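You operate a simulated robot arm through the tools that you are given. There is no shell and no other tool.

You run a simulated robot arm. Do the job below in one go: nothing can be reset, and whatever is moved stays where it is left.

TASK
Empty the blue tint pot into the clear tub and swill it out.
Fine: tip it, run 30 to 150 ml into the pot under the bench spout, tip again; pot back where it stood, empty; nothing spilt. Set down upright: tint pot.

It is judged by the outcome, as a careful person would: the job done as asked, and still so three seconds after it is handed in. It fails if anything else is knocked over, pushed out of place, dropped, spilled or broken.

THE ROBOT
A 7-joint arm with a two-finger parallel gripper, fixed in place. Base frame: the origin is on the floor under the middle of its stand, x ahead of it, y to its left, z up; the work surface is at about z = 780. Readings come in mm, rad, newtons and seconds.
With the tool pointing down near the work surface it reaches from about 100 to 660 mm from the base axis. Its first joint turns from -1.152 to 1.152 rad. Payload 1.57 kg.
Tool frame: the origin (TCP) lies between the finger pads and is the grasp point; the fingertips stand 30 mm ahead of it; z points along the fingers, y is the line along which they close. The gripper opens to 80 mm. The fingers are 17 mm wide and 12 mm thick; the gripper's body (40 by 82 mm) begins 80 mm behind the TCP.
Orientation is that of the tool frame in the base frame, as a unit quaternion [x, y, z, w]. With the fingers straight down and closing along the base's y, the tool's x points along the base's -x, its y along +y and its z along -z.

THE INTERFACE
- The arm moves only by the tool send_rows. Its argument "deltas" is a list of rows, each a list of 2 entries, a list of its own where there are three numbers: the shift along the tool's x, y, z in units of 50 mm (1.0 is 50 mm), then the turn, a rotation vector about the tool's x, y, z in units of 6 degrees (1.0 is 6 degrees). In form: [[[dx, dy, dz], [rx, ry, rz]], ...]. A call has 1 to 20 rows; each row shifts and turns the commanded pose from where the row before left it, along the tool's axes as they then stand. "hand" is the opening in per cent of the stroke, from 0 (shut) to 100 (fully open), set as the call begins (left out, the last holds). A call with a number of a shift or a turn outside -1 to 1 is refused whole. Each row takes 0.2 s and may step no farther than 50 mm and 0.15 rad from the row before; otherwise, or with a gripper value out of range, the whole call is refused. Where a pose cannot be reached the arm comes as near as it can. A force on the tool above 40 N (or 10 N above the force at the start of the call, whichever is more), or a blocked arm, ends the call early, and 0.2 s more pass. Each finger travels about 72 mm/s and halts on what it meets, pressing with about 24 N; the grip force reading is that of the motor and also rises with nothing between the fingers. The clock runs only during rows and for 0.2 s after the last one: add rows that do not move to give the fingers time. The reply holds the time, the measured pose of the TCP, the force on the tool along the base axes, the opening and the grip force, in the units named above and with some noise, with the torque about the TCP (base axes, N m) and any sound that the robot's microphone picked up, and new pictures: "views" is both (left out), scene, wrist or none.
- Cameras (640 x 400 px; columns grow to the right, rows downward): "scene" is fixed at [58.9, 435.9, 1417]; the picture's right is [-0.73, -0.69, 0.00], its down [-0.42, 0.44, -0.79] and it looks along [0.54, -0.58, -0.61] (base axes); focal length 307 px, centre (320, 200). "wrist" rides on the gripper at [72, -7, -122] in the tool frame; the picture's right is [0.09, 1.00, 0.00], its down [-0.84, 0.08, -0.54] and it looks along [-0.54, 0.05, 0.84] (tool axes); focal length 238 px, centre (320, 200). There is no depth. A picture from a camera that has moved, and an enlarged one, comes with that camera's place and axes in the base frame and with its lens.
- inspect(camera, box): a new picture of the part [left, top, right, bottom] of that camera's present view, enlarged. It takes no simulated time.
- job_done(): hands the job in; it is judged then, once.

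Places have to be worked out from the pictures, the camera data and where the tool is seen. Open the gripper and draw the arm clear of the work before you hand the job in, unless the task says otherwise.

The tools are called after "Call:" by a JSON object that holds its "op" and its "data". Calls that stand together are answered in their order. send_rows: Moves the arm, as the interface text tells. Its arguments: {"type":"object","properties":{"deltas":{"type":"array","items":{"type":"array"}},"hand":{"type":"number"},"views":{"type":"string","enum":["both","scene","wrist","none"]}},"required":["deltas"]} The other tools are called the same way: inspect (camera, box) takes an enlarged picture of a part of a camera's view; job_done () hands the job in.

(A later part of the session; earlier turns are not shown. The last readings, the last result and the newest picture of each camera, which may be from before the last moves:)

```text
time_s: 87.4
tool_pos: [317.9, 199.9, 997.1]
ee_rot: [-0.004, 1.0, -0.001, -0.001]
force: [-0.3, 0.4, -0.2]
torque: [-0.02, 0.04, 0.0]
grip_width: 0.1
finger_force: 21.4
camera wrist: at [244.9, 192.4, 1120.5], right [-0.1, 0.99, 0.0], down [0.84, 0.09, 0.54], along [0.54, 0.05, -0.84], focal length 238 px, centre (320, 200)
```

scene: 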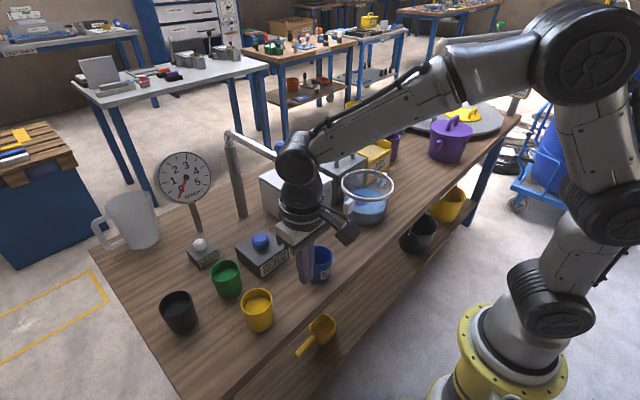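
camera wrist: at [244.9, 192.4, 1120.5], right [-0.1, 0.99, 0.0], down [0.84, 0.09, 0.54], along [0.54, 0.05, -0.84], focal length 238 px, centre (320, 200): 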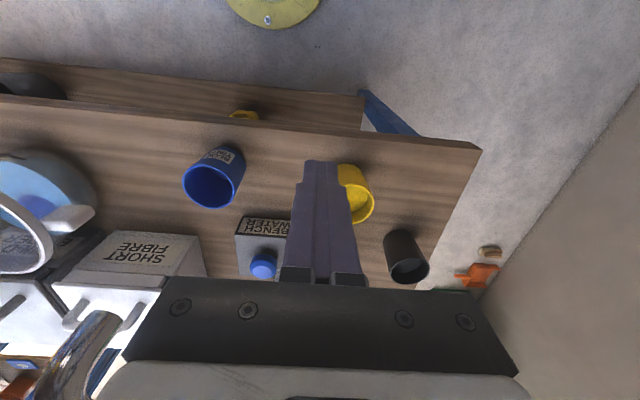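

Crossed with no complaint, and the nozzle is clear to the side. I move outward along y≈195 toward the button.

Call:
{"op": "send_rows", "data": {"deltas": [[[-0.3, 0, 0.04], [0, 0, 0]], [[-0.46, -0.01, 0.055], [0, 0, 0]], [[-0.46, -0.01, 0.055], [0, 0, 0]], [[-0.46, -0.01, 0.055], [0, 0, 0]], [[-0.46, -0.01, 0.055], [0, 0, 0]], [[-0.46, -0.01, 0.055], [0, 0, 0]], [[-0.46, -0.01, 0.055], [0, 0, 0]], [[-0.46, -0.01, 0.055], [0, 0, 0]], [[-0.46, -0.01, 0.055], [0, 0, 0]], [[-0.46, -0.01, 0.055], [0, 0, 0]], [[0, 0, 0], [0, 0, 0]]], "views": "both"}}

```text
time_s: 89.8
tool_pos: [541.7, 198.4, 972.1]
ee_rot: [-0.004, 1.0, -0.001, -0.001]
force: [0.1, 0.4, 0.4]
torque: [-0.02, -0.04, 0.0]
grip_width: 0.0
finger_force: 21.4
camera wrist: at [470.2, 190.2, 1093.6], right [-0.1, 0.99, 0.0], down [0.84, 0.09, 0.54], along [0.54, 0.05, -0.84], focal length 238 px, centre (320, 200)
```

scene: 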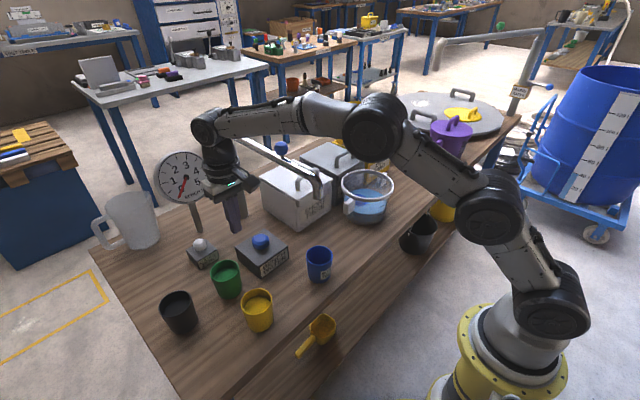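
wrist: 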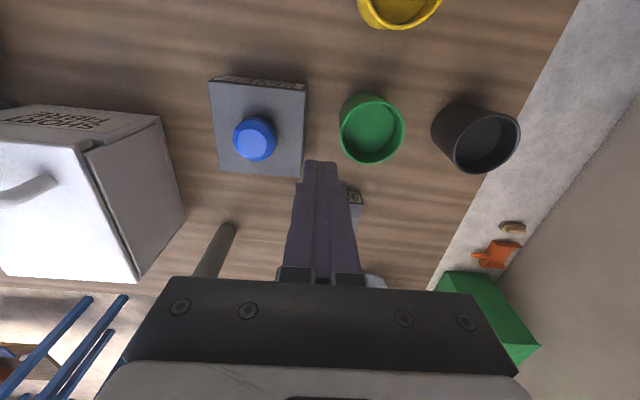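

The knob shows at about (558.5, 128.5). I lean the tool 20° so the hand tilts to +y, away from the spout pipe, and bring the closed fingertips to about 40 mm above the knob.

Call:
{"op": "send_rows", "data": {"deltas": [[[0, 0, 0], [0.667, 0, 0]], [[0, 0, 0], [0.667, 0, 0]], [[0, 0, 0], [0.667, 0, 0]], [[0, 0, 0], [0.667, 0, 0]], [[0, 0, 0], [0.667, 0, 0]], [[-0.085, -0.122, 0.337], [0, 0, 0]], [[-0.085, -0.122, 0.337], [0, 0, 0]], [[-0.085, -0.122, 0.337], [0, 0, 0]], [[-0.085, -0.122, 0.337], [0, 0, 0]], [[0, 0, 0], [0, 0, 0]]], "views": "both"}}

Call:
{"op": "inspect", "data": {"camera": "wrist", "box": [220, 80, 420, 240]}}

Call:
{"op": "inspect", "data": {"camera": "scene", "box": [170, 120, 350, 290]}}

```text
time_s: 92.0
tool_pos: [558.4, 150.4, 915.1]
ee_rot: [-0.005, 0.985, -0.175, 0.0]
force: [-0.1, 0.3, 0.0]
torque: [0.02, 0.02, -0.02]
grip_width: 0.0
finger_force: 21.3
camera wrist: at [486.4, 185.6, 1032.9], right [-0.1, 0.93, -0.34], down [0.84, 0.27, 0.48], along [0.54, -0.24, -0.81], focal length 238 px, centre (320, 200)
```

scene: 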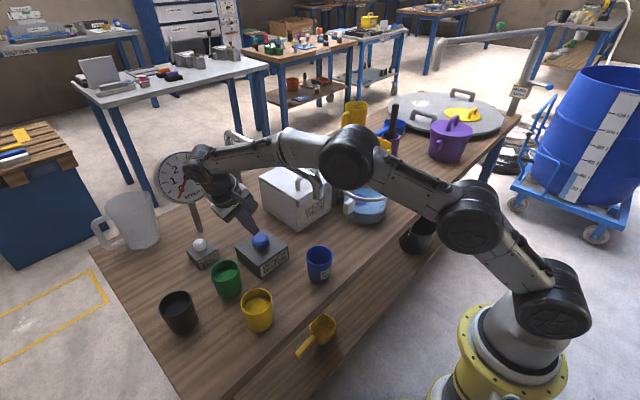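
wrist: 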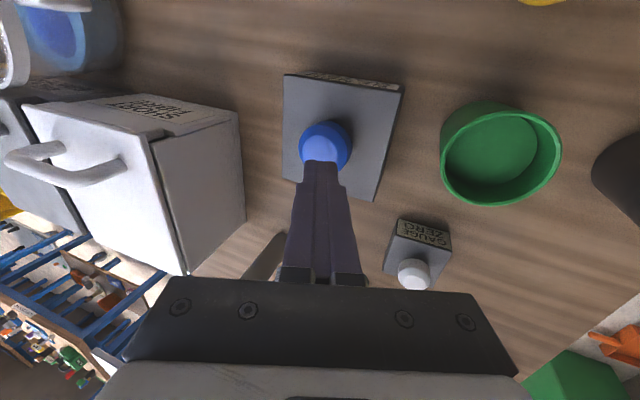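

```text
2.50 times, centred on (320, 160) of wrist
camera zoom: at [486.4, 185.6, 1032.9], right [-0.1, 0.93, -0.34], down [0.84, 0.27, 0.48], along [0.54, -0.24, -0.81], focal length 596 px, centre (320, 300)
```

zoom: 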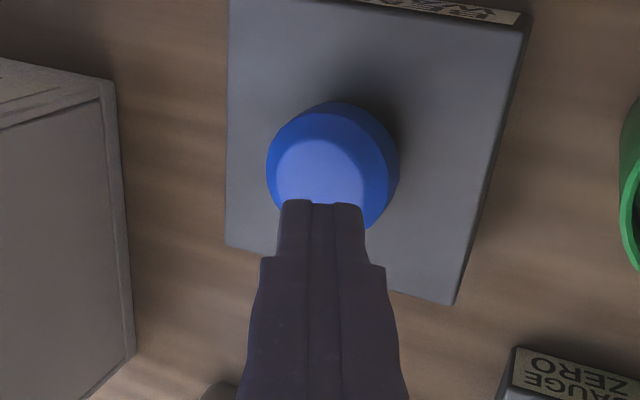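

```text
2.35 times, centred on (260, 205) of scene
camera zoom: at [58.9, 435.9, 1417.0], right [-0.73, -0.69, 0.0], down [-0.42, 0.44, -0.79], along [0.54, -0.58, -0.61], focal length 722 px, centre (461, 188)
```

zoom: 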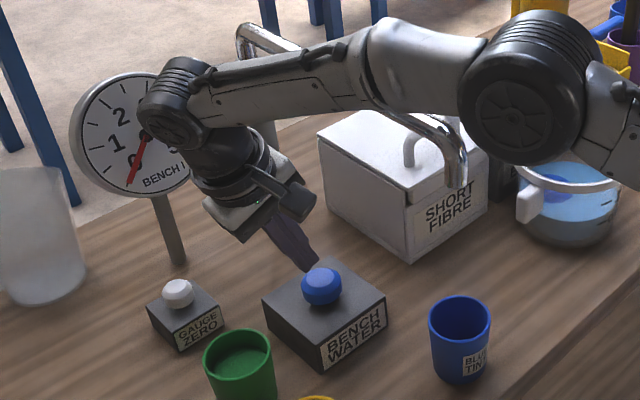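

The fingertips point straight at the knob's centre and the arm is clear of the spout. I advance 30 mm along the tool axis, which should stop just short of the knob.

Call:
{"op": "send_rows", "data": {"deltas": [[[0, 0, 0.2], [0, 0, 0]], [[0, 0, 0.2], [0, 0, 0]], [[0, 0, 0.2], [0, 0, 0]], [[0, 0, 0], [0, 0, 0]]], "views": "both"}}

Call:
{"op": "inspect", "data": {"camera": "scene", "box": [220, 180, 340, 290]}}

```text
time_s: 93.0
tool_pos: [557.1, 141.3, 888.1]
ee_rot: [-0.004, 0.985, -0.174, 0.001]
force: [0.6, 2.0, 2.0]
torque: [0.07, -0.02, 0.0]
grip_width: 0.0
finger_force: 21.4
camera wrist: at [484.6, 174.9, 1004.9], right [-0.1, 0.93, -0.34], down [0.83, 0.27, 0.48], along [0.54, -0.24, -0.81], focal length 238 px, centre (320, 200)
```

scene: 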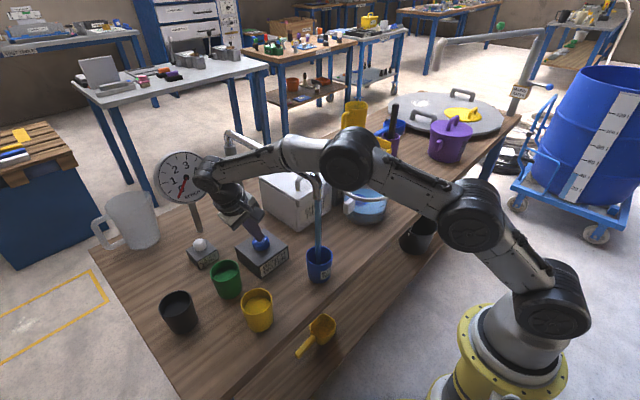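
wrist: 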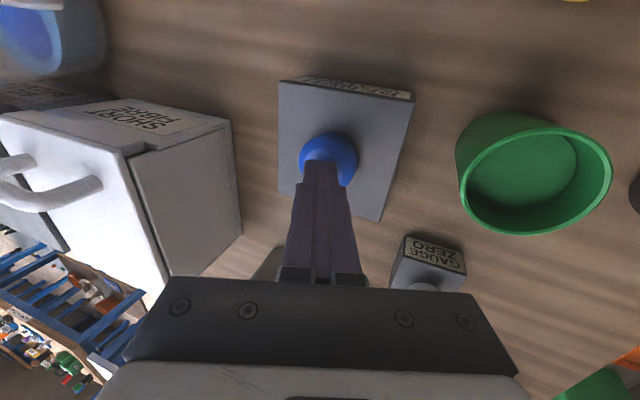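

```text
3.64 times, centred on (280, 235) of scene
camera zoom: at [58.9, 435.9, 1417.0], right [-0.73, -0.69, 0.0], down [-0.42, 0.44, -0.79], along [0.54, -0.58, -0.61], focal length 1116 px, centre (466, 73)
```

zoom: 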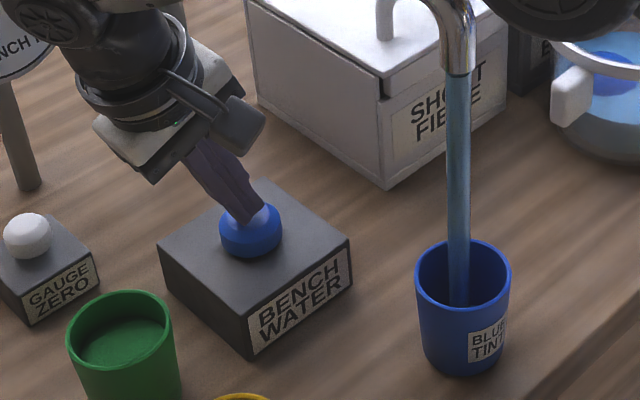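

Water is already running from the spout into the pot at a light touch. Before spending more time I look at the pot's level and the gauge, which costs no simulated time.

Call:
{"op": "inspect", "data": {"camera": "scene", "box": [300, 235, 340, 290]}}

Call:
{"op": "inspect", "data": {"camera": "scene", "box": [145, 145, 215, 210]}}

```text
7.27 times, centred on (320, 262) of scene
camera zoom: at [58.9, 435.9, 1417.0], right [-0.73, -0.69, 0.0], down [-0.42, 0.44, -0.79], along [0.54, -0.58, -0.61], focal length 2232 px, centre (320, -254)
```

zoom: 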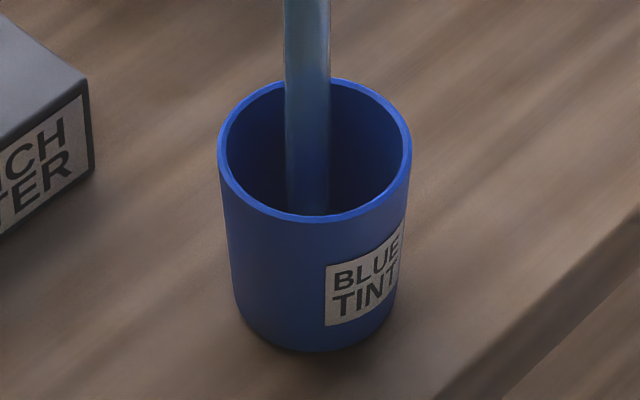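

```text
6.15 times, centred on (180, 178) of scene
camera zoom: at [58.9, 435.9, 1417.0], right [-0.73, -0.69, 0.0], down [-0.42, 0.44, -0.79], along [0.54, -0.58, -0.61], focal length 1889 px, centre (1182, 338)
```

zoom: 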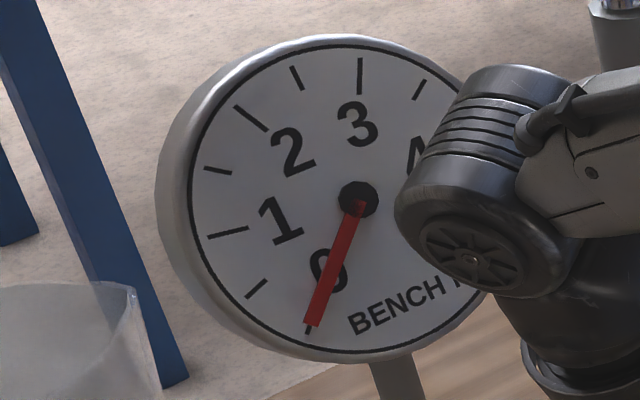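

The gauge is still near zero and the stream falls well inside the pot. I back off the knob now and see whether the flow stops by itself.

Call:
{"op": "send_rows", "data": {"deltas": [[[0, 0, -0.5], [0, 0, 0]]], "views": "scene"}}

Call:
{"op": "inspect", "data": {"camera": "scene", "box": [290, 180, 350, 290]}}

Call:
{"op": "inspect", "data": {"camera": "scene", "box": [145, 145, 215, 210]}}

```text
time_s: 93.4
tool_pos: [556.7, 149.8, 910.6]
ee_rot: [-0.004, 0.985, -0.174, -0.002]
force: [0.5, 1.0, -0.4]
torque: [0.01, 0.03, -0.01]
grip_width: 0.2
finger_force: 21.2
```

scene: 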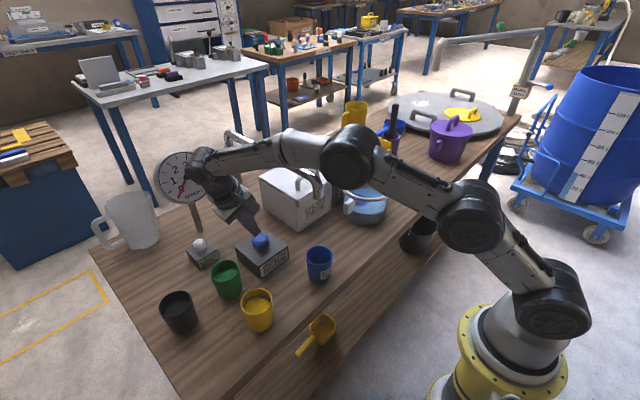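

```text
3.64 times, centred on (320, 235) of scene
camera zoom: at [58.9, 435.9, 1417.0], right [-0.73, -0.69, 0.0], down [-0.42, 0.44, -0.79], along [0.54, -0.58, -0.61], focal length 1116 px, centre (320, 73)
```

zoom: 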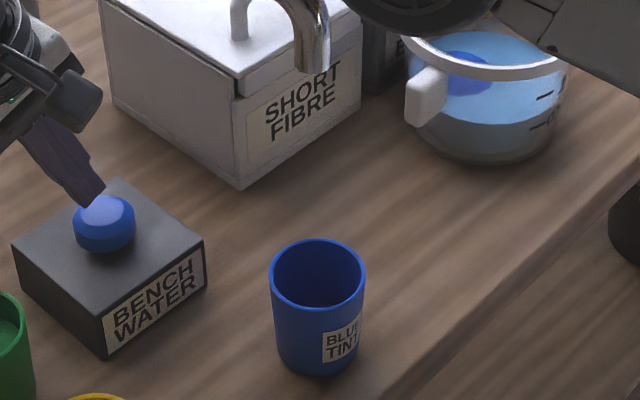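

```text
6.15 times, centred on (180, 178) of scene
camera zoom: at [58.9, 435.9, 1417.0], right [-0.73, -0.69, 0.0], down [-0.42, 0.44, -0.79], along [0.54, -0.58, -0.61], focal length 1889 px, centre (1182, 338)
```

zoom: 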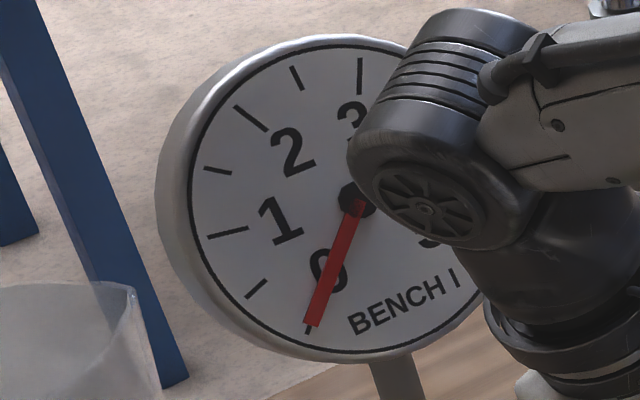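

The flow stops on release, so the button is hold-to-run. I look into the pot to judge how much went in.

Call:
{"op": "inspect", "data": {"camera": "scene", "box": [303, 240, 335, 286]}}

Call:
{"op": "inspect", "data": {"camera": "scene", "box": [160, 165, 205, 205]}}

```text
8.70 times, centred on (319, 263) of scene
camera zoom: at [58.9, 435.9, 1417.0], right [-0.73, -0.69, 0.0], down [-0.42, 0.44, -0.79], along [0.54, -0.58, -0.61], focal length 2669 px, centre (329, -348)
```

zoom: 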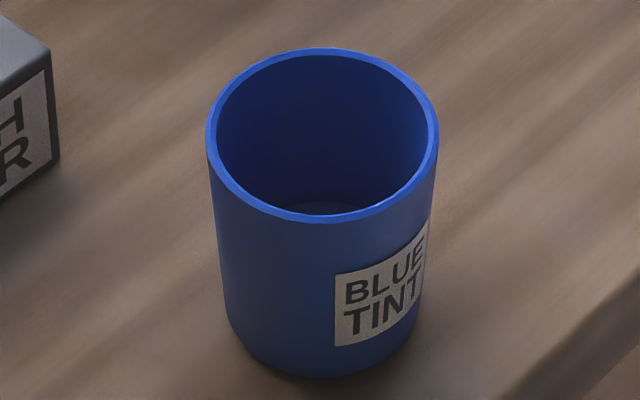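

```text
10.00 times, centred on (182, 185) of scene
camera zoom: at [58.9, 435.9, 1417.0], right [-0.73, -0.69, 0.0], down [-0.42, 0.44, -0.79], along [0.54, -0.58, -0.61], focal length 3070 px, centre (1695, 350)
```

zoom: 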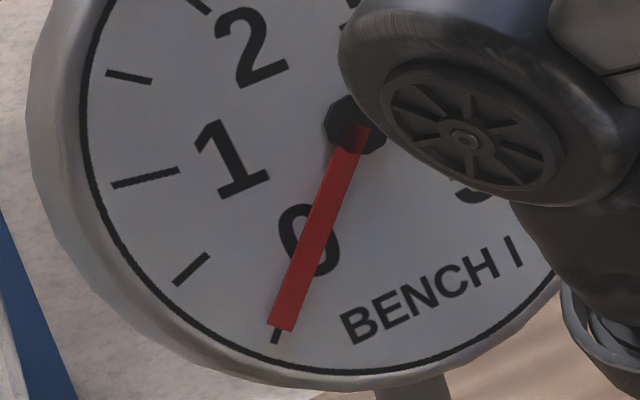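

The pot holds almost nothing yet, just a sliver at the bottom, and the needle is still on zero. I press again and hold for about a second, then check the level while paused.

Call:
{"op": "send_rows", "data": {"deltas": [[[0, 0, 0.5], [0, 0, 0]], [[0, 0, 0], [0, 0, 0]], [[0, 0, 0], [0, 0, 0]], [[0, 0, 0], [0, 0, 0]]], "views": "scene"}}

Call:
{"op": "inspect", "data": {"camera": "scene", "box": [303, 240, 335, 286]}}

Call:
{"op": "inspect", "data": {"camera": "scene", "box": [160, 165, 205, 205]}}

```text
time_s: 94.4
tool_pos: [558.8, 140.3, 886.6]
ee_rot: [-0.005, 0.985, -0.175, 0.001]
force: [0.1, 1.6, 2.2]
torque: [0.02, -0.02, -0.02]
grip_width: 0.2
finger_force: 21.6
```

scene: 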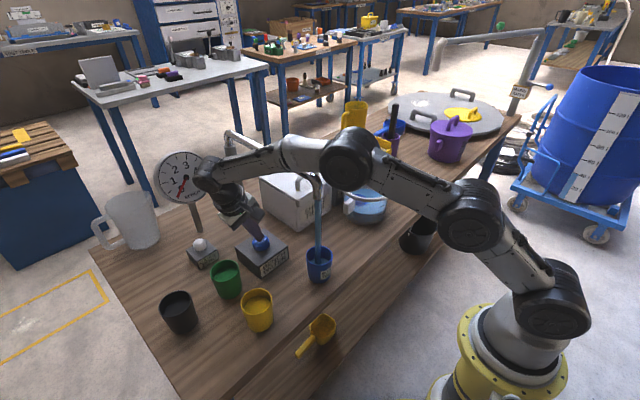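

```text
8.70 times, centred on (319, 263) of scene
camera zoom: at [58.9, 435.9, 1417.0], right [-0.73, -0.69, 0.0], down [-0.42, 0.44, -0.79], along [0.54, -0.58, -0.61], focal length 2669 px, centre (329, -348)
```

zoom: 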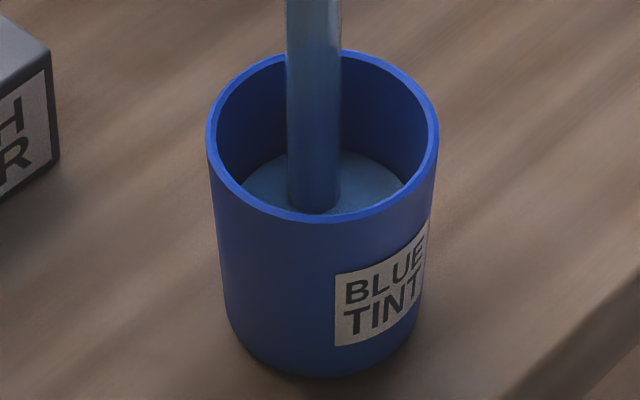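

```text
10.00 times, centred on (182, 185) of scene
camera zoom: at [58.9, 435.9, 1417.0], right [-0.73, -0.69, 0.0], down [-0.42, 0.44, -0.79], along [0.54, -0.58, -0.61], focal length 3070 px, centre (1695, 350)
```

zoom: 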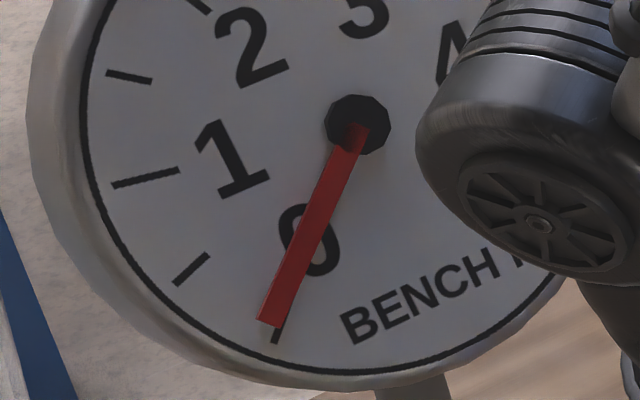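

The water stands about 20 mm deep, and the needle has moved roughly 60 ml past zero. Both agree on about 60 ml, well inside 30–150 ml, so I release the button now.

Call:
{"op": "send_rows", "data": {"deltas": [[[0, 0, -0.5], [0, 0, 0]], [[0, 0, -0.5], [0, 0, 0]]], "views": "scene"}}

Call:
{"op": "inspect", "data": {"camera": "scene", "box": [303, 240, 335, 286]}}

Call:
{"op": "inspect", "data": {"camera": "scene", "box": [160, 165, 205, 205]}}

```text
time_s: 95.0
tool_pos: [558.0, 157.0, 933.7]
ee_rot: [-0.004, 0.985, -0.175, 0.0]
force: [1.0, 0.1, -0.6]
torque: [0.01, 0.01, -0.02]
grip_width: 0.1
finger_force: 21.2
```

scene: 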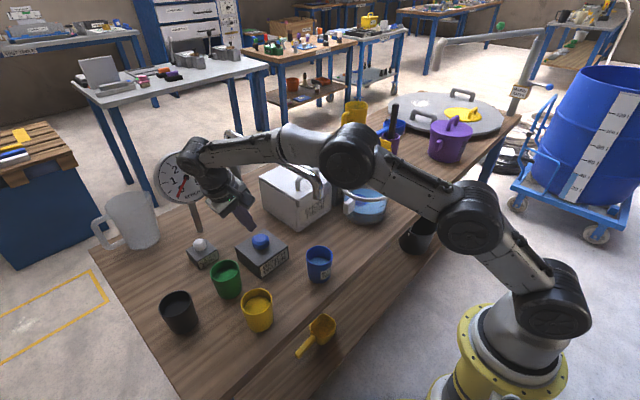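

```text
8.70 times, centred on (319, 263) of scene
camera zoom: at [58.9, 435.9, 1417.0], right [-0.73, -0.69, 0.0], down [-0.42, 0.44, -0.79], along [0.54, -0.58, -0.61], focal length 2669 px, centre (329, -348)
```

zoom: 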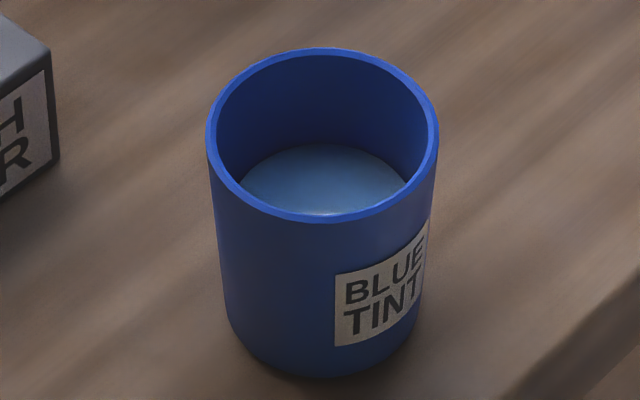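

```text
10.00 times, centred on (182, 185) of scene
camera zoom: at [58.9, 435.9, 1417.0], right [-0.73, -0.69, 0.0], down [-0.42, 0.44, -0.79], along [0.54, -0.58, -0.61], focal length 3070 px, centre (1695, 350)
```

zoom: 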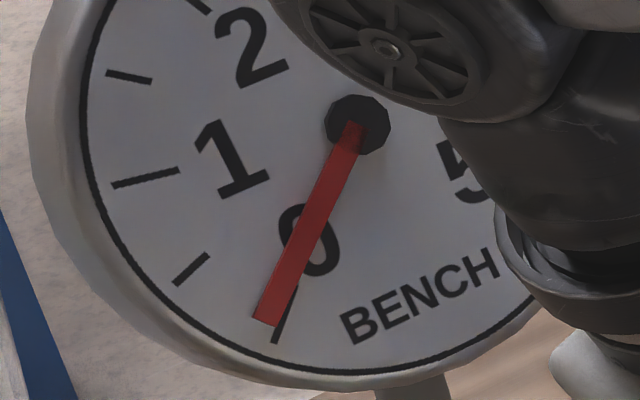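

The pot now holds roughly 65–80 ml, nothing has splashed, and the flow has stopped. I retreat from the button, straighten the tool and retrace the way back in front of the spout.

Call:
{"op": "send_rows", "data": {"deltas": [[[0, 0.1, -0.4], [0, 0, 0]], [[0, 0.3, -0.4], [0, 0, 0]], [[0, 0.2, 0], [-0.667, 0, 0]], [[0, 0, 0], [-0.667, 0, 0]], [[0, 0, 0], [-0.667, 0, 0]], [[0, 0, 0], [-0.667, 0, 0]], [[0, 0, 0], [-0.667, 0, 0]], [[0.46, 0, -0.05], [0, 0, 0]], [[0.46, 0, -0.05], [0, 0, 0]], [[0.46, 0, -0.05], [0, 0, 0]], [[0.46, 0, -0.05], [0, 0, 0]], [[0.46, 0, -0.05], [0, 0, 0]], [[0.46, 0, -0.05], [0, 0, 0]], [[0.46, 0, -0.05], [0, 0, 0]], [[0.46, 0, -0.05], [0, 0, 0]], [[0.46, 0, -0.05], [0, 0, 0]], [[0.46, 0, -0.05], [0, 0, 0]], [[0, 0, 0], [0, 0, 0]]], "views": "scene"}}

```text
time_s: 98.8
tool_pos: [326.1, 198.0, 988.5]
ee_rot: [-0.005, 1.0, -0.001, -0.001]
force: [-0.1, -0.9, 0.4]
torque: [0.08, 0.02, -0.02]
grip_width: 0.0
finger_force: 21.4
```

scene: 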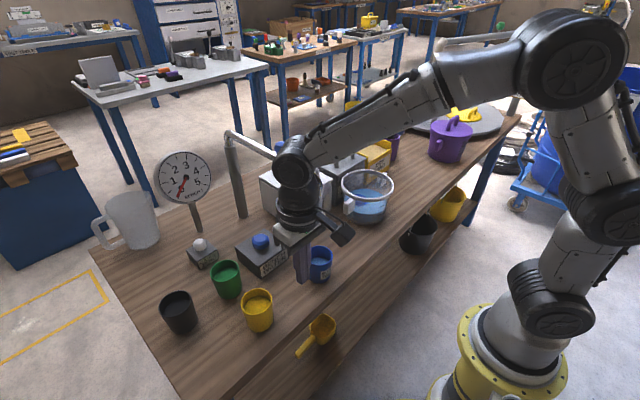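

I cross back in front of the nozzle to y≈-50, then lower and pitch the tool to 28° beside the spout with the gripper opening.

Call:
{"op": "send_rows", "data": {"deltas": [[[0.06, -0.3, -0.1], [0, 0, 0.095]], [[0.06, -0.42, -0.1], [0, 0, 0]], [[0, -0.42, 0], [0, 0, 0]], [[0, -0.42, 0], [0, 0, 0]], [[0, -0.42, 0], [0, 0, 0]], [[0, -0.42, 0], [0, 0, 0]], [[0, -0.42, 0], [0, 0, 0]], [[0, -0.42, 0], [0, 0, 0]], [[0, -0.42, 0], [0, 0, 0]], [[0, -0.42, 0], [0, 0, 0]], [[0, -0.42, 0], [0, 0, 0]], [[0, -0.42, 0], [0, 0, 0]], [[-0.225, 0, 0.445], [0, 0, 0]], [[-0.225, 0, 0.445], [0, 0, 0]], [[-0.225, 0, 0.445], [0, 0, 0]], [[-0.225, 0, 0.445], [0, 0, 0]], [[0, 0, 0], [0, 0, 0]]], "hand": 100, "views": "none"}}

Call:
{"op": "send_rows", "data": {"deltas": [[[0, 0, 0], [0, -0.667, 0]], [[0, 0, 0], [0, -0.667, 0]], [[0, 0, 0], [0, -0.667, 0]], [[0, 0, 0], [0, -0.667, 0]], [[0, 0, 0], [0, -0.667, 0]], [[0, 0, 0], [0, -0.667, 0]], [[0, 0, 0], [0, -0.667, 0]], [[0, 0, 0], [0, 0, 0]]], "views": "both"}}

```text
time_s: 102.4
tool_pos: [367.9, -48.4, 908.2]
ee_rot: [0.001, 1.0, -0.001, -0.001]
force: [0.2, -0.4, 0.2]
torque: [-0.01, 0.0, -0.01]
grip_width: 80.0
finger_force: 0.0
```

```text
time_s: 104.2
tool_pos: [367.3, -48.4, 909.0]
ee_rot: [0.001, 0.97, -0.001, 0.241]
force: [-0.4, -0.3, 0.1]
torque: [0.02, 0.0, 0.0]
grip_width: 79.9
finger_force: 0.0
camera wrist: at [245.3, -55.2, 983.1], right [-0.08, 1.0, -0.04], down [0.48, 0.08, 0.87], along [0.87, 0.05, -0.49], focal length 238 px, centre (320, 200)
```

scene: 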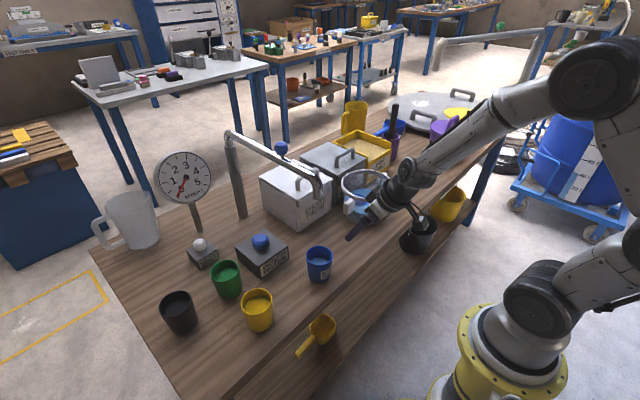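
wrist: 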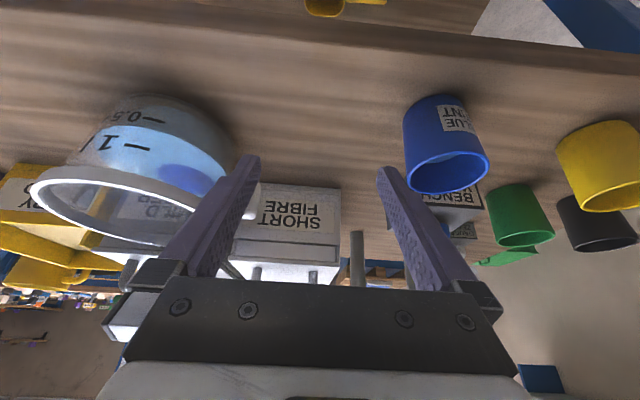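

The pose is good and the water pot is visible. I move +y to y≈65 above and behind the pot and check the alignment.

Call:
{"op": "send_rows", "data": {"deltas": [[[0, 0.3, 0], [0, 0, 0]], [[0, 0.4, 0], [0, 0, 0]], [[0, 0.4, 0], [0, 0, 0]], [[0, 0.4, 0], [0, 0, 0]], [[0, 0.4, 0], [0, 0, 0]], [[0, 0.37, 0], [0, 0, 0]], [[0, 0, 0], [0, 0, 0]]], "views": "both"}}

Call:
{"op": "inspect", "data": {"camera": "wrist", "box": [220, 20, 420, 220]}}

```text
time_s: 105.8
tool_pos: [362.4, 66.2, 909.1]
ee_rot: [0.0, 0.971, 0.0, 0.241]
force: [0.6, -0.4, -0.5]
torque: [0.04, 0.02, -0.02]
grip_width: 80.3
finger_force: 0.0
camera wrist: at [241.6, 59.7, 983.7], right [-0.08, 1.0, -0.04], down [0.49, 0.08, 0.87], along [0.87, 0.05, -0.49], focal length 238 px, centre (320, 200)
```

scene: 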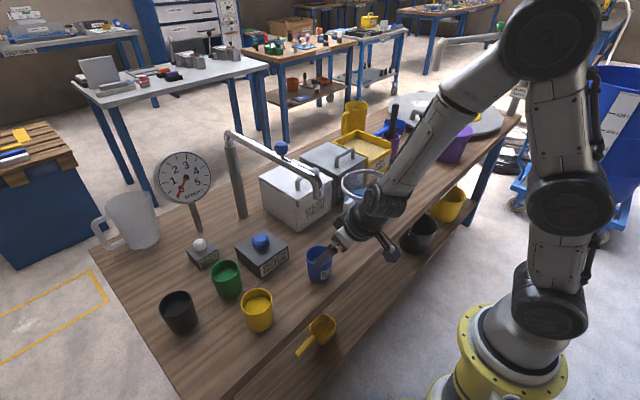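
wrist: 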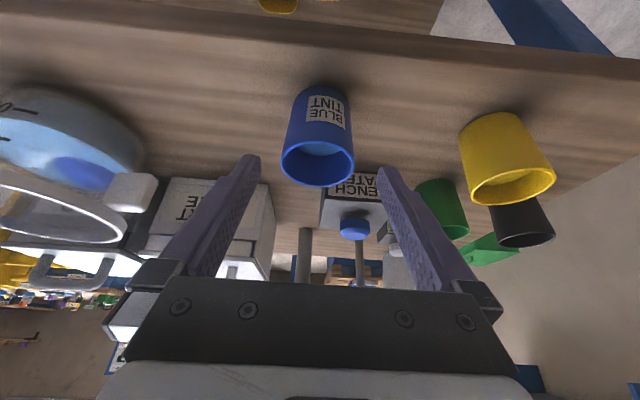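

```text
2.00 times, centred on (320, 120) of wrist
camera zoom: at [241.6, 59.7, 983.7], right [-0.08, 1.0, -0.04], down [0.49, 0.08, 0.87], along [0.87, 0.05, -0.49], focal length 477 px, centre (320, 360)
```

zoom: 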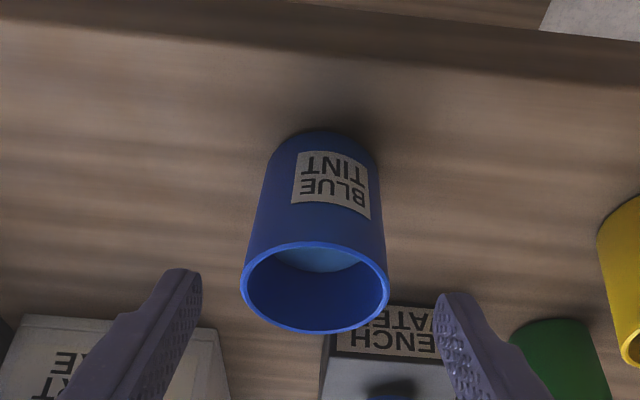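

The view matches the one from when I withdrew, so the line is the same. I advance along the tool axis around the pot.

Call:
{"op": "send_rows", "data": {"deltas": [[[0, -0.01, 0.3], [0, 0, 0]], [[0, 0, 0.35], [0, 0, 0]], [[0, 0, 0.35], [0, 0, 0]], [[0, 0, 0.3], [0, 0, 0]], [[0, 0, 0.3], [0, 0, 0]], [[0, 0, 0.25], [0, 0, 0]], [[0, 0, 0.18], [0, 0, 0]], [[0, 0, 0], [0, 0, 0]]], "views": "both"}}

```text
time_s: 107.6
tool_pos: [414.2, 62.4, 819.6]
ee_rot: [0.0, 0.971, -0.002, 0.241]
force: [0.5, 0.9, 0.1]
torque: [0.01, -0.01, 0.03]
grip_width: 80.0
finger_force: 0.0
camera wrist: at [293.1, 56.5, 892.8], right [-0.08, 1.0, -0.04], down [0.49, 0.08, 0.87], along [0.87, 0.05, -0.49], focal length 238 px, centre (320, 200)
```

scene: 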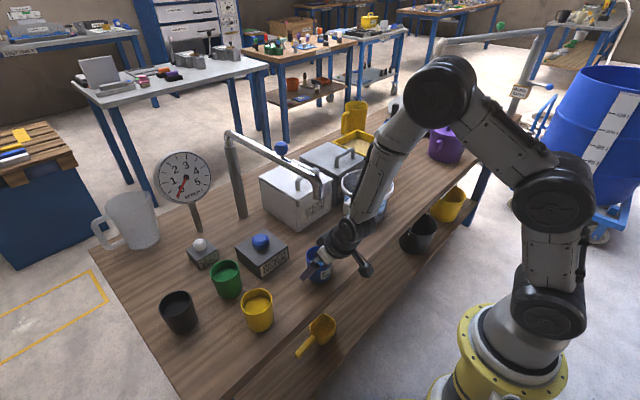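
wrist: 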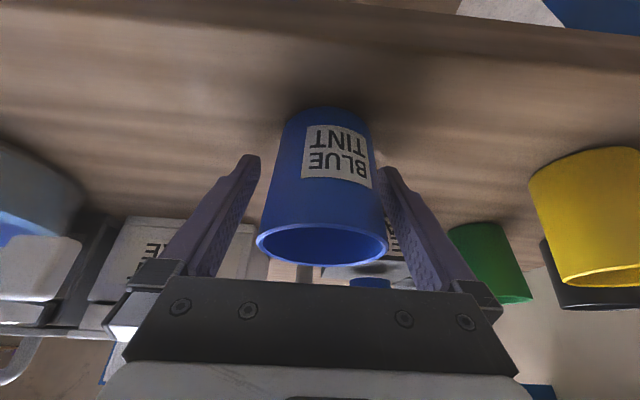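

The pot sits a couple of millimetres toward the +y finger, so I shift +2 mm and then close gently.

Call:
{"op": "send_rows", "data": {"deltas": [[[0, 0.04, 0], [0, 0, 0]], [[0, 0, 0], [0, 0, 0]]], "views": "none"}}

Call:
{"op": "send_rows", "data": {"deltas": [[[0, 0, 0], [0, 0, 0]], [[0, 0, 0], [0, 0, 0]], [[0, 0, 0], [0, 0, 0]], [[0, 0, 0], [0, 0, 0]]], "hand": 40, "views": "both"}}

```text
time_s: 108.2
tool_pos: [413.5, 65.2, 819.9]
ee_rot: [0.0, 0.971, -0.001, 0.241]
force: [1.2, 0.0, 0.3]
torque: [0.01, 0.0, -0.03]
grip_width: 80.0
finger_force: 0.0
```

```text
time_s: 109.2
tool_pos: [414.7, 65.1, 819.9]
ee_rot: [0.0, 0.97, -0.001, 0.241]
force: [-1.1, 0.4, 1.9]
torque: [0.1, -0.01, 0.03]
grip_width: 63.1
finger_force: 24.1
camera wrist: at [293.2, 59.0, 893.0], right [-0.08, 1.0, -0.04], down [0.49, 0.08, 0.87], along [0.87, 0.05, -0.49], focal length 238 px, centre (320, 200)
```

scene: 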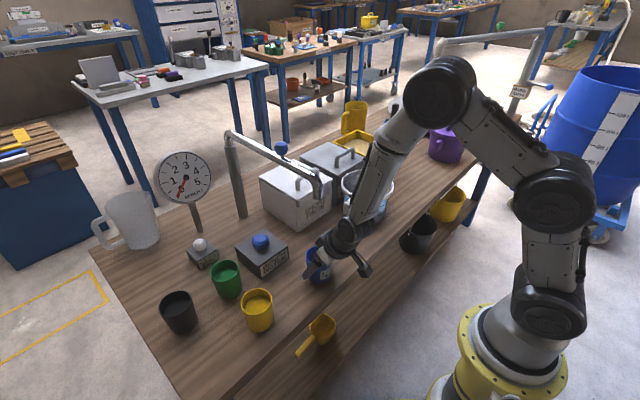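
wrist: 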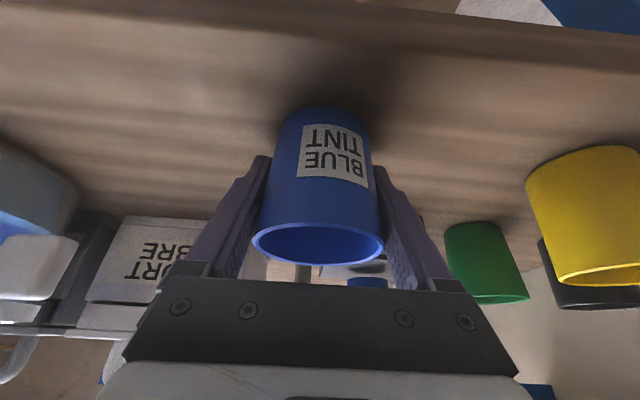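

Firm grip at 63.1 mm. I lift about 8 mm and carry the water slowly back in -y to the open spot at y≈-44.

Call:
{"op": "send_rows", "data": {"deltas": [[[-0.01, 0, -0.02], [0, 0, 0]], [[-0.02, 0, -0.035], [0, 0, 0]], [[-0.025, 0, -0.045], [0, 0, 0]], [[-0.02, 0, -0.04], [0, 0, 0]], [[0, -0.05, 0], [0, 0, 0]], [[0, -0.1, 0], [0, 0, 0]], [[0, -0.15, 0], [0, 0, 0]], [[0, -0.2, 0], [0, 0, 0]], [[0, -0.2, 0], [0, 0, 0]], [[0, -0.2, 0], [0, 0, 0]], [[0, -0.2, 0], [0, 0, 0]], [[0, -0.2, 0], [0, 0, 0]], [[0, -0.2, 0], [0, 0, 0]], [[0, -0.2, 0], [0, 0, 0]], [[0, -0.2, 0], [0, 0, 0]], [[0, -0.15, 0], [0, 0, 0]], [[0, -0.1, 0], [0, 0, 0]], [[0, -0.05, 0], [0, 0, 0]], [[0, 0, 0], [0, 0, 0]]], "views": "both"}}

```text
time_s: 113.2
tool_pos: [414.3, -47.0, 826.6]
ee_rot: [0.0, 0.97, -0.001, 0.242]
force: [0.2, -0.2, -1.5]
torque: [-0.02, 0.01, 0.01]
grip_width: 61.2
finger_force: 24.0
camera wrist: at [292.8, -51.9, 901.0], right [-0.08, 1.0, -0.04], down [0.49, 0.08, 0.87], along [0.87, 0.05, -0.49], focal length 238 px, centre (320, 200)
```

scene: 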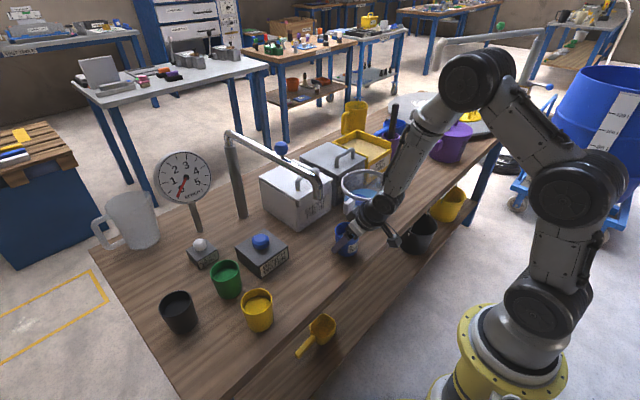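
wrist: 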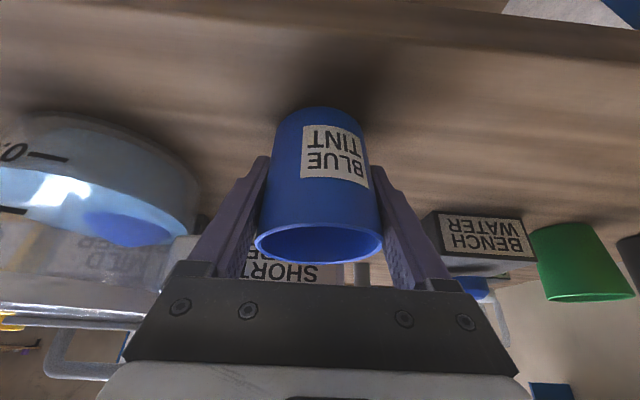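

The grip width eased to 61.2 mm, so the pot may have settled slightly in the pads, but it is upright and the water is in. I lower it toward the bench in small steps, watching the force.

Call:
{"op": "send_rows", "data": {"deltas": [[[0.0188, 0, 0.0353], [0, 0, 0]], [[0.0188, 0, 0.0353], [0, 0, 0]], [[0, 0, 0], [0, 0, 0]]], "views": "none"}}

Call:
{"op": "send_rows", "data": {"deltas": [[[0.0094, 0, 0.0176], [0, 0, 0]], [[0.0094, 0, 0.0176], [0, 0, 0]], [[0, 0, 0], [0, 0, 0]]], "views": "wrist"}}

```text
time_s: 114.0
tool_pos: [412.7, -43.9, 823.2]
ee_rot: [0.0, 0.971, 0.0, 0.24]
force: [-0.6, -0.9, -1.2]
torque: [0.01, 0.04, -0.05]
grip_width: 61.4
finger_force: 24.5
```

```text
time_s: 114.8
tool_pos: [413.1, -44.1, 822.0]
ee_rot: [0.0, 0.971, 0.0, 0.241]
force: [-0.5, 0.6, -1.5]
torque: [0.03, -0.01, -0.01]
grip_width: 61.3
finger_force: 23.8
camera wrist: at [292.2, -50.5, 896.0], right [-0.08, 1.0, -0.04], down [0.49, 0.08, 0.87], along [0.87, 0.05, -0.49], focal length 238 px, centre (320, 200)
```

wrist: 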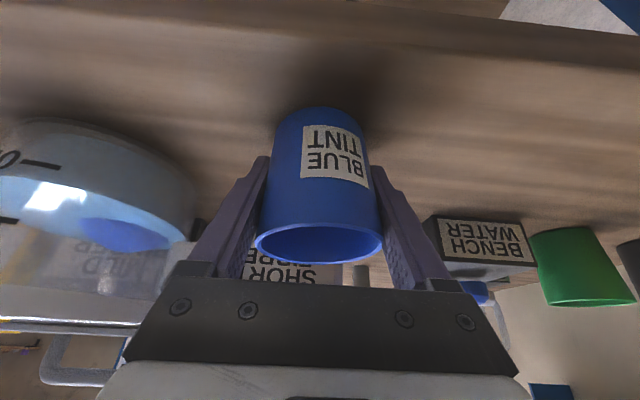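

Call:
{"op": "send_rows", "data": {"deltas": [[[0.0094, 0, 0.0176], [0, 0, 0]], [[0, 0, 0], [0, 0, 0]]], "views": "none"}}

Call:
{"op": "send_rows", "data": {"deltas": [[[0.0094, 0, 0.0176], [0, 0, 0]], [[0, 0, 0], [0, 0, 0]]], "views": "none"}}

```text
time_s: 115.4
tool_pos: [413.7, -44.8, 819.8]
ee_rot: [-0.001, 0.97, 0.0, 0.243]
force: [-2.7, 1.3, 8.2]
torque: [0.32, 0.1, 0.06]
grip_width: 61.3
finger_force: 24.1
```

```text
time_s: 116.0
tool_pos: [413.8, -45.1, 820.4]
ee_rot: [0.001, 0.97, -0.001, 0.244]
force: [-2.0, -3.2, 16.6]
torque: [0.31, 0.08, 0.07]
grip_width: 61.1
finger_force: 24.4
```

Contact is clear at z≈820 (force up to 16 N), so the pot is on the bench. I relieve about 1.5 mm of that and open the fingers.

Call:
{"op": "send_rows", "data": {"deltas": [[[-0.012, 0, -0.022], [0, 0, 0]], [[0, 0, 0], [0, 0, 0]]], "views": "none"}}

Call:
{"op": "send_rows", "data": {"deltas": [[[0, 0, 0], [0, 0, 0]], [[0, 0, 0], [0, 0, 0]], [[0, 0, 0], [0, 0, 0]], [[0, 0, 0], [0, 0, 0]]], "hand": 100, "views": "both"}}

```text
time_s: 116.6
tool_pos: [412.7, -44.1, 819.7]
ee_rot: [0.0, 0.971, 0.0, 0.241]
force: [3.3, 0.4, 6.0]
torque: [0.13, -0.17, -0.06]
grip_width: 61.0
finger_force: 24.0
```

```text
time_s: 117.6
tool_pos: [413.9, -44.7, 821.2]
ee_rot: [0.0, 0.97, -0.001, 0.241]
force: [-0.1, -0.5, 0.0]
torque: [0.02, -0.01, 0.02]
grip_width: 80.3
finger_force: 0.1
camera wrist: at [292.1, -50.4, 895.0], right [-0.08, 1.0, -0.04], down [0.49, 0.08, 0.87], along [0.87, 0.05, -0.49], focal length 238 px, centre (320, 200)
```

scene: 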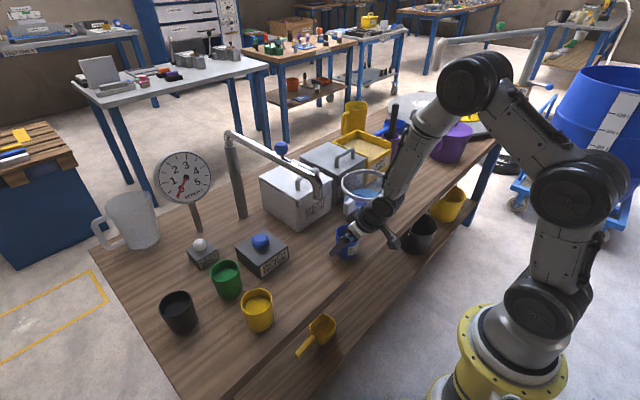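
wrist: 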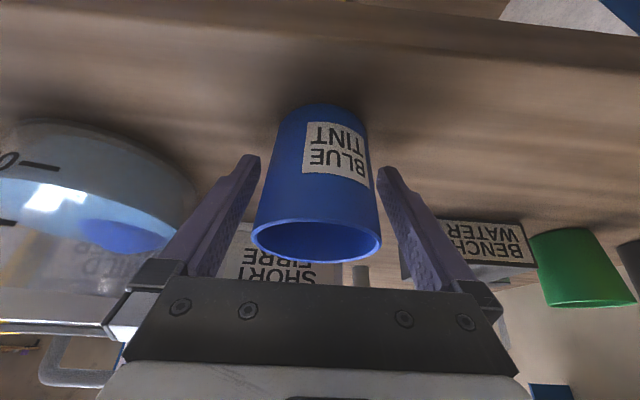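

The pot is free and standing. I turn the tool upright in place, fingers straddling it, and check the pot and water from above.

Call:
{"op": "send_rows", "data": {"deltas": [[[0, 0, 0], [0, 0.667, 0]], [[0, 0, 0], [0, 0.667, 0]], [[0, 0, 0], [0, 0.667, 0]], [[0, 0, 0], [0, 0.667, 0]], [[0, 0, 0], [0, 0.667, 0]], [[0, 0, 0], [0, 0.667, 0]], [[0, 0, 0], [0, 0.667, 0]], [[0, 0, 0], [0, 0, 0]]], "views": "both"}}

Call:
{"op": "inspect", "data": {"camera": "wrist", "box": [220, 100, 420, 300]}}

```text
time_s: 119.4
tool_pos: [419.4, -33.2, 824.4]
ee_rot: [-0.004, 0.989, 0.025, 0.148]
force: [-0.6, -0.9, 0.4]
torque: [-0.02, 0.01, 0.0]
grip_width: 80.0
finger_force: 0.1
out of reach, approached as far as the arm can: row 3, 4, 5, 6, 7
camera wrist: at [314.7, -46.5, 919.4], right [-0.1, 0.99, 0.02], down [0.64, 0.05, 0.77], along [0.76, 0.09, -0.64], focal length 238 px, centre (320, 200)
```

scene: 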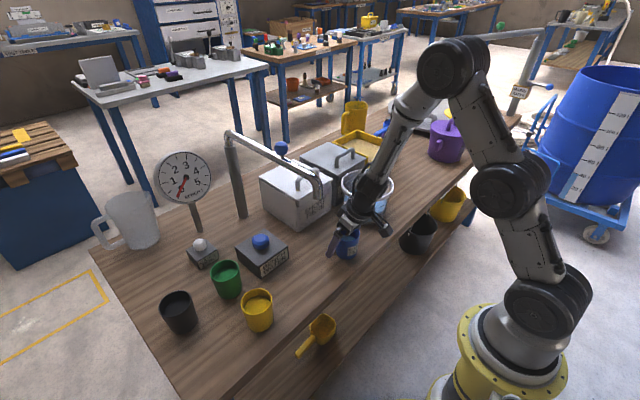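
wrist: 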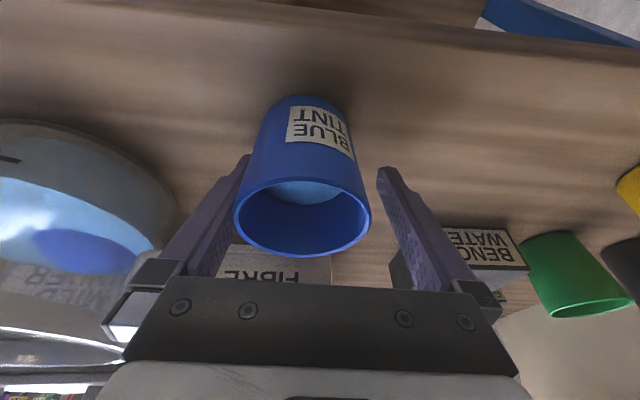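

```text
2.00 times, centred on (320, 200) of wrist
camera zoom: at [314.7, -46.5, 919.4], right [-0.1, 0.99, 0.02], down [0.64, 0.05, 0.77], along [0.76, 0.09, -0.64], focal length 477 px, centre (320, 200)
```

zoom: 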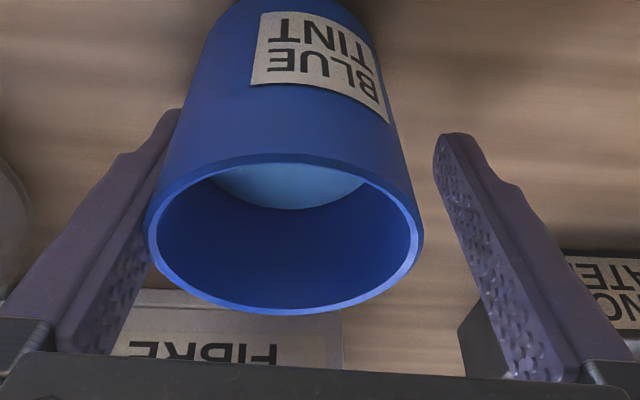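

Uprighting here ran into the wrist limit again at 17°, with the tool drifting 11 mm in +y; the pot stands and the water is in it. I go back to the 28° centred pose and will withdraw upward, then straighten the tool where it worked before.

Call:
{"op": "send_rows", "data": {"deltas": [[[0.035, -0.07, 0.01], [0.12, -0.46, 0]], [[0.035, -0.07, 0.01], [0.12, -0.46, 0.01]], [[0.035, -0.05, 0.01], [0.12, -0.46, 0.01]], [[0.035, -0.03, 0.01], [0.12, -0.45, 0.01]], [[0, 0, 0], [0, 0, 0]]], "views": "wrist"}}

```text
time_s: 120.6
tool_pos: [422.2, -38.5, 828.3]
ee_rot: [0.001, 0.976, 0.008, 0.218]
force: [-0.5, 0.7, -0.4]
torque: [0.0, 0.01, 0.0]
grip_width: 80.0
finger_force: 0.1
out of reach, approached as far as the arm can: row 1, 2, 3
camera wrist: at [303.2, -47.0, 907.0], right [-0.08, 1.0, -0.02], down [0.53, 0.06, 0.85], along [0.85, 0.06, -0.53], focal length 238 px, centre (320, 200)
```

wrist: 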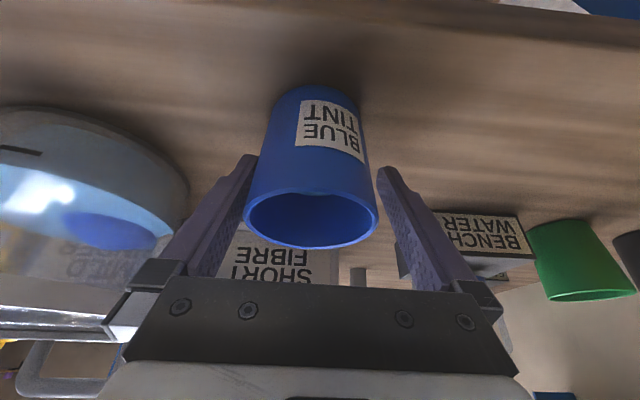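

Almost back: 25° tilt, 5 mm off-centre. I recentre and then withdraw along the tool axis.

Call:
{"op": "send_rows", "data": {"deltas": [[[0, -0.06, 0], [0.08, 0, 0]], [[0, -0.06, 0], [0.07, 0, 0]], [[0, 0, 0], [0, 0, 0]]], "views": "wrist"}}

```text
time_s: 121.4
tool_pos: [421.1, -45.5, 827.4]
ee_rot: [0.003, 0.976, 0.001, 0.218]
force: [0.0, 0.6, 0.0]
torque: [-0.01, -0.02, 0.0]
grip_width: 80.1
finger_force: 0.0
camera wrist: at [303.8, -51.5, 907.5], right [-0.08, 1.0, -0.04], down [0.53, 0.07, 0.85], along [0.85, 0.05, -0.53], focal length 238 px, centre (320, 200)
```

wrist: 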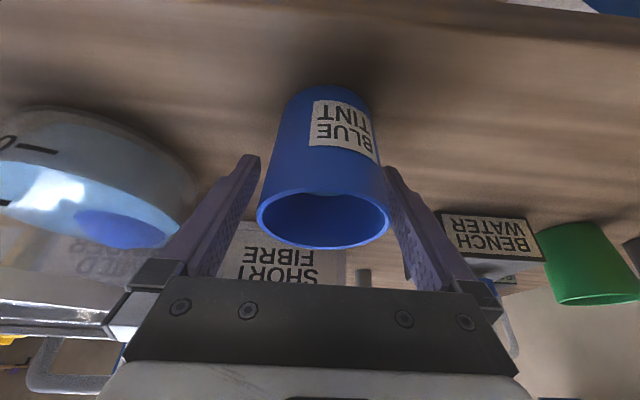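

Now the pot is a touch to the right, so I nudge +1.5 mm and withdraw up and back along the tool axis.

Call:
{"op": "send_rows", "data": {"deltas": [[[0, 0.03, 0], [0, 0, 0]], [[0, 0, -0.15], [0, 0, 0]], [[0, 0, -0.25], [0, 0, 0]], [[0, 0, -0.35], [0, 0, 0]], [[0, 0, -0.4], [0, 0, 0]], [[0, 0, -0.4], [0, 0, 0]], [[0, 0, -0.4], [0, 0, 0]], [[0, 0, 0], [0, 0, 0]]], "views": "both"}}

```text
time_s: 123.2
tool_pos: [380.8, -44.7, 912.3]
ee_rot: [0.003, 0.976, 0.002, 0.218]
force: [-0.4, -0.7, 0.2]
torque: [0.0, 0.0, 0.03]
grip_width: 80.2
finger_force: 0.1
out of reach, approached as far as the arm can: row 7
camera wrist: at [263.0, -51.3, 991.5], right [-0.08, 1.0, -0.03], down [0.53, 0.07, 0.85], along [0.85, 0.05, -0.53], focal length 238 px, centre (320, 200)
```

scene: 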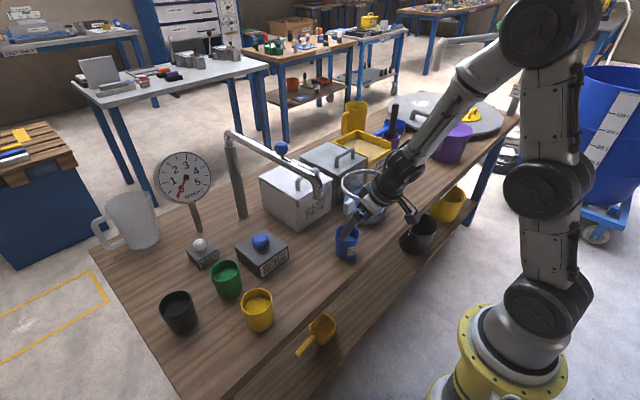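
wrist: 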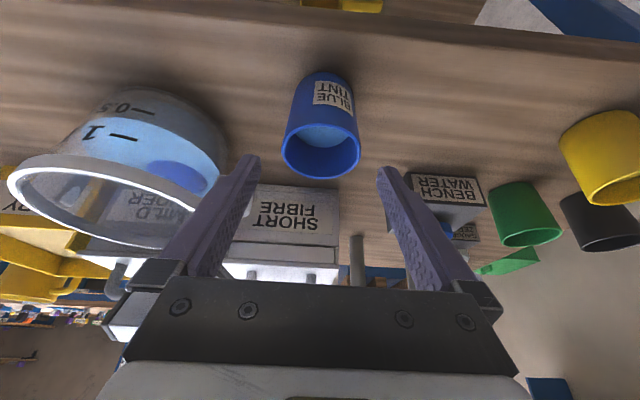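

The fingers are clear above the pot, which stands upright with its water. To find which way the wrist is wound, I try turning the tool toward -yaw while straightening it a little, up here away from everything.

Call:
{"op": "send_rows", "data": {"deltas": [[[0, 0, 0], [0.2, 0.05, 0.8]], [[0, 0, 0], [0.2, 0.05, 0.8]], [[0, 0, 0], [0.2, 0.05, 0.8]], [[0, 0, 0], [0, 0, 0]]], "views": "none"}}

```text
time_s: 124.2
tool_pos: [380.6, -44.4, 908.3]
ee_rot: [0.116, 0.97, -0.004, 0.211]
force: [-0.7, -0.2, -0.1]
torque: [0.0, -0.01, 0.01]
grip_width: 80.0
finger_force: 0.0
```

No complaint in that direction. Now I try straightening by about 12° and rising slightly with this yaw.

Call:
{"op": "send_rows", "data": {"deltas": [[[0, 0, -0.2], [0, 0.5, 0]], [[0, 0, -0.2], [0, 0.5, 0]], [[0, 0, -0.2], [0, 0.5, 0]], [[0, 0, -0.2], [0, 0.5, 0]], [[0, 0, 0], [0, 0, 0]]], "views": "scene"}}

```text
time_s: 125.4
tool_pos: [381.4, -67.9, 936.6]
ee_rot: [0.139, 0.972, -0.053, 0.184]
force: [-0.6, -0.2, 0.1]
torque: [0.01, -0.01, -0.03]
grip_width: 80.1
finger_force: 0.1
out of reach, approached as far as the arm can: row 1, 2, 3
```

scene: 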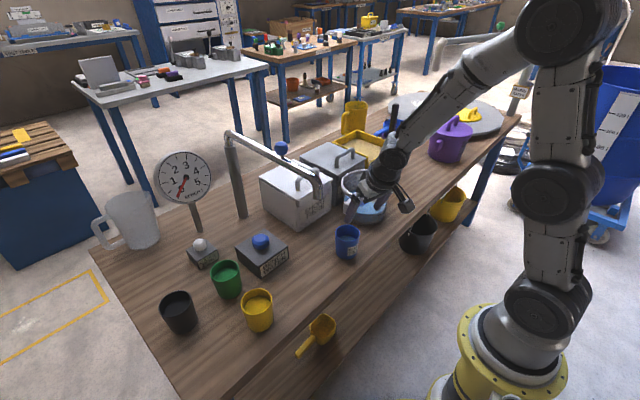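

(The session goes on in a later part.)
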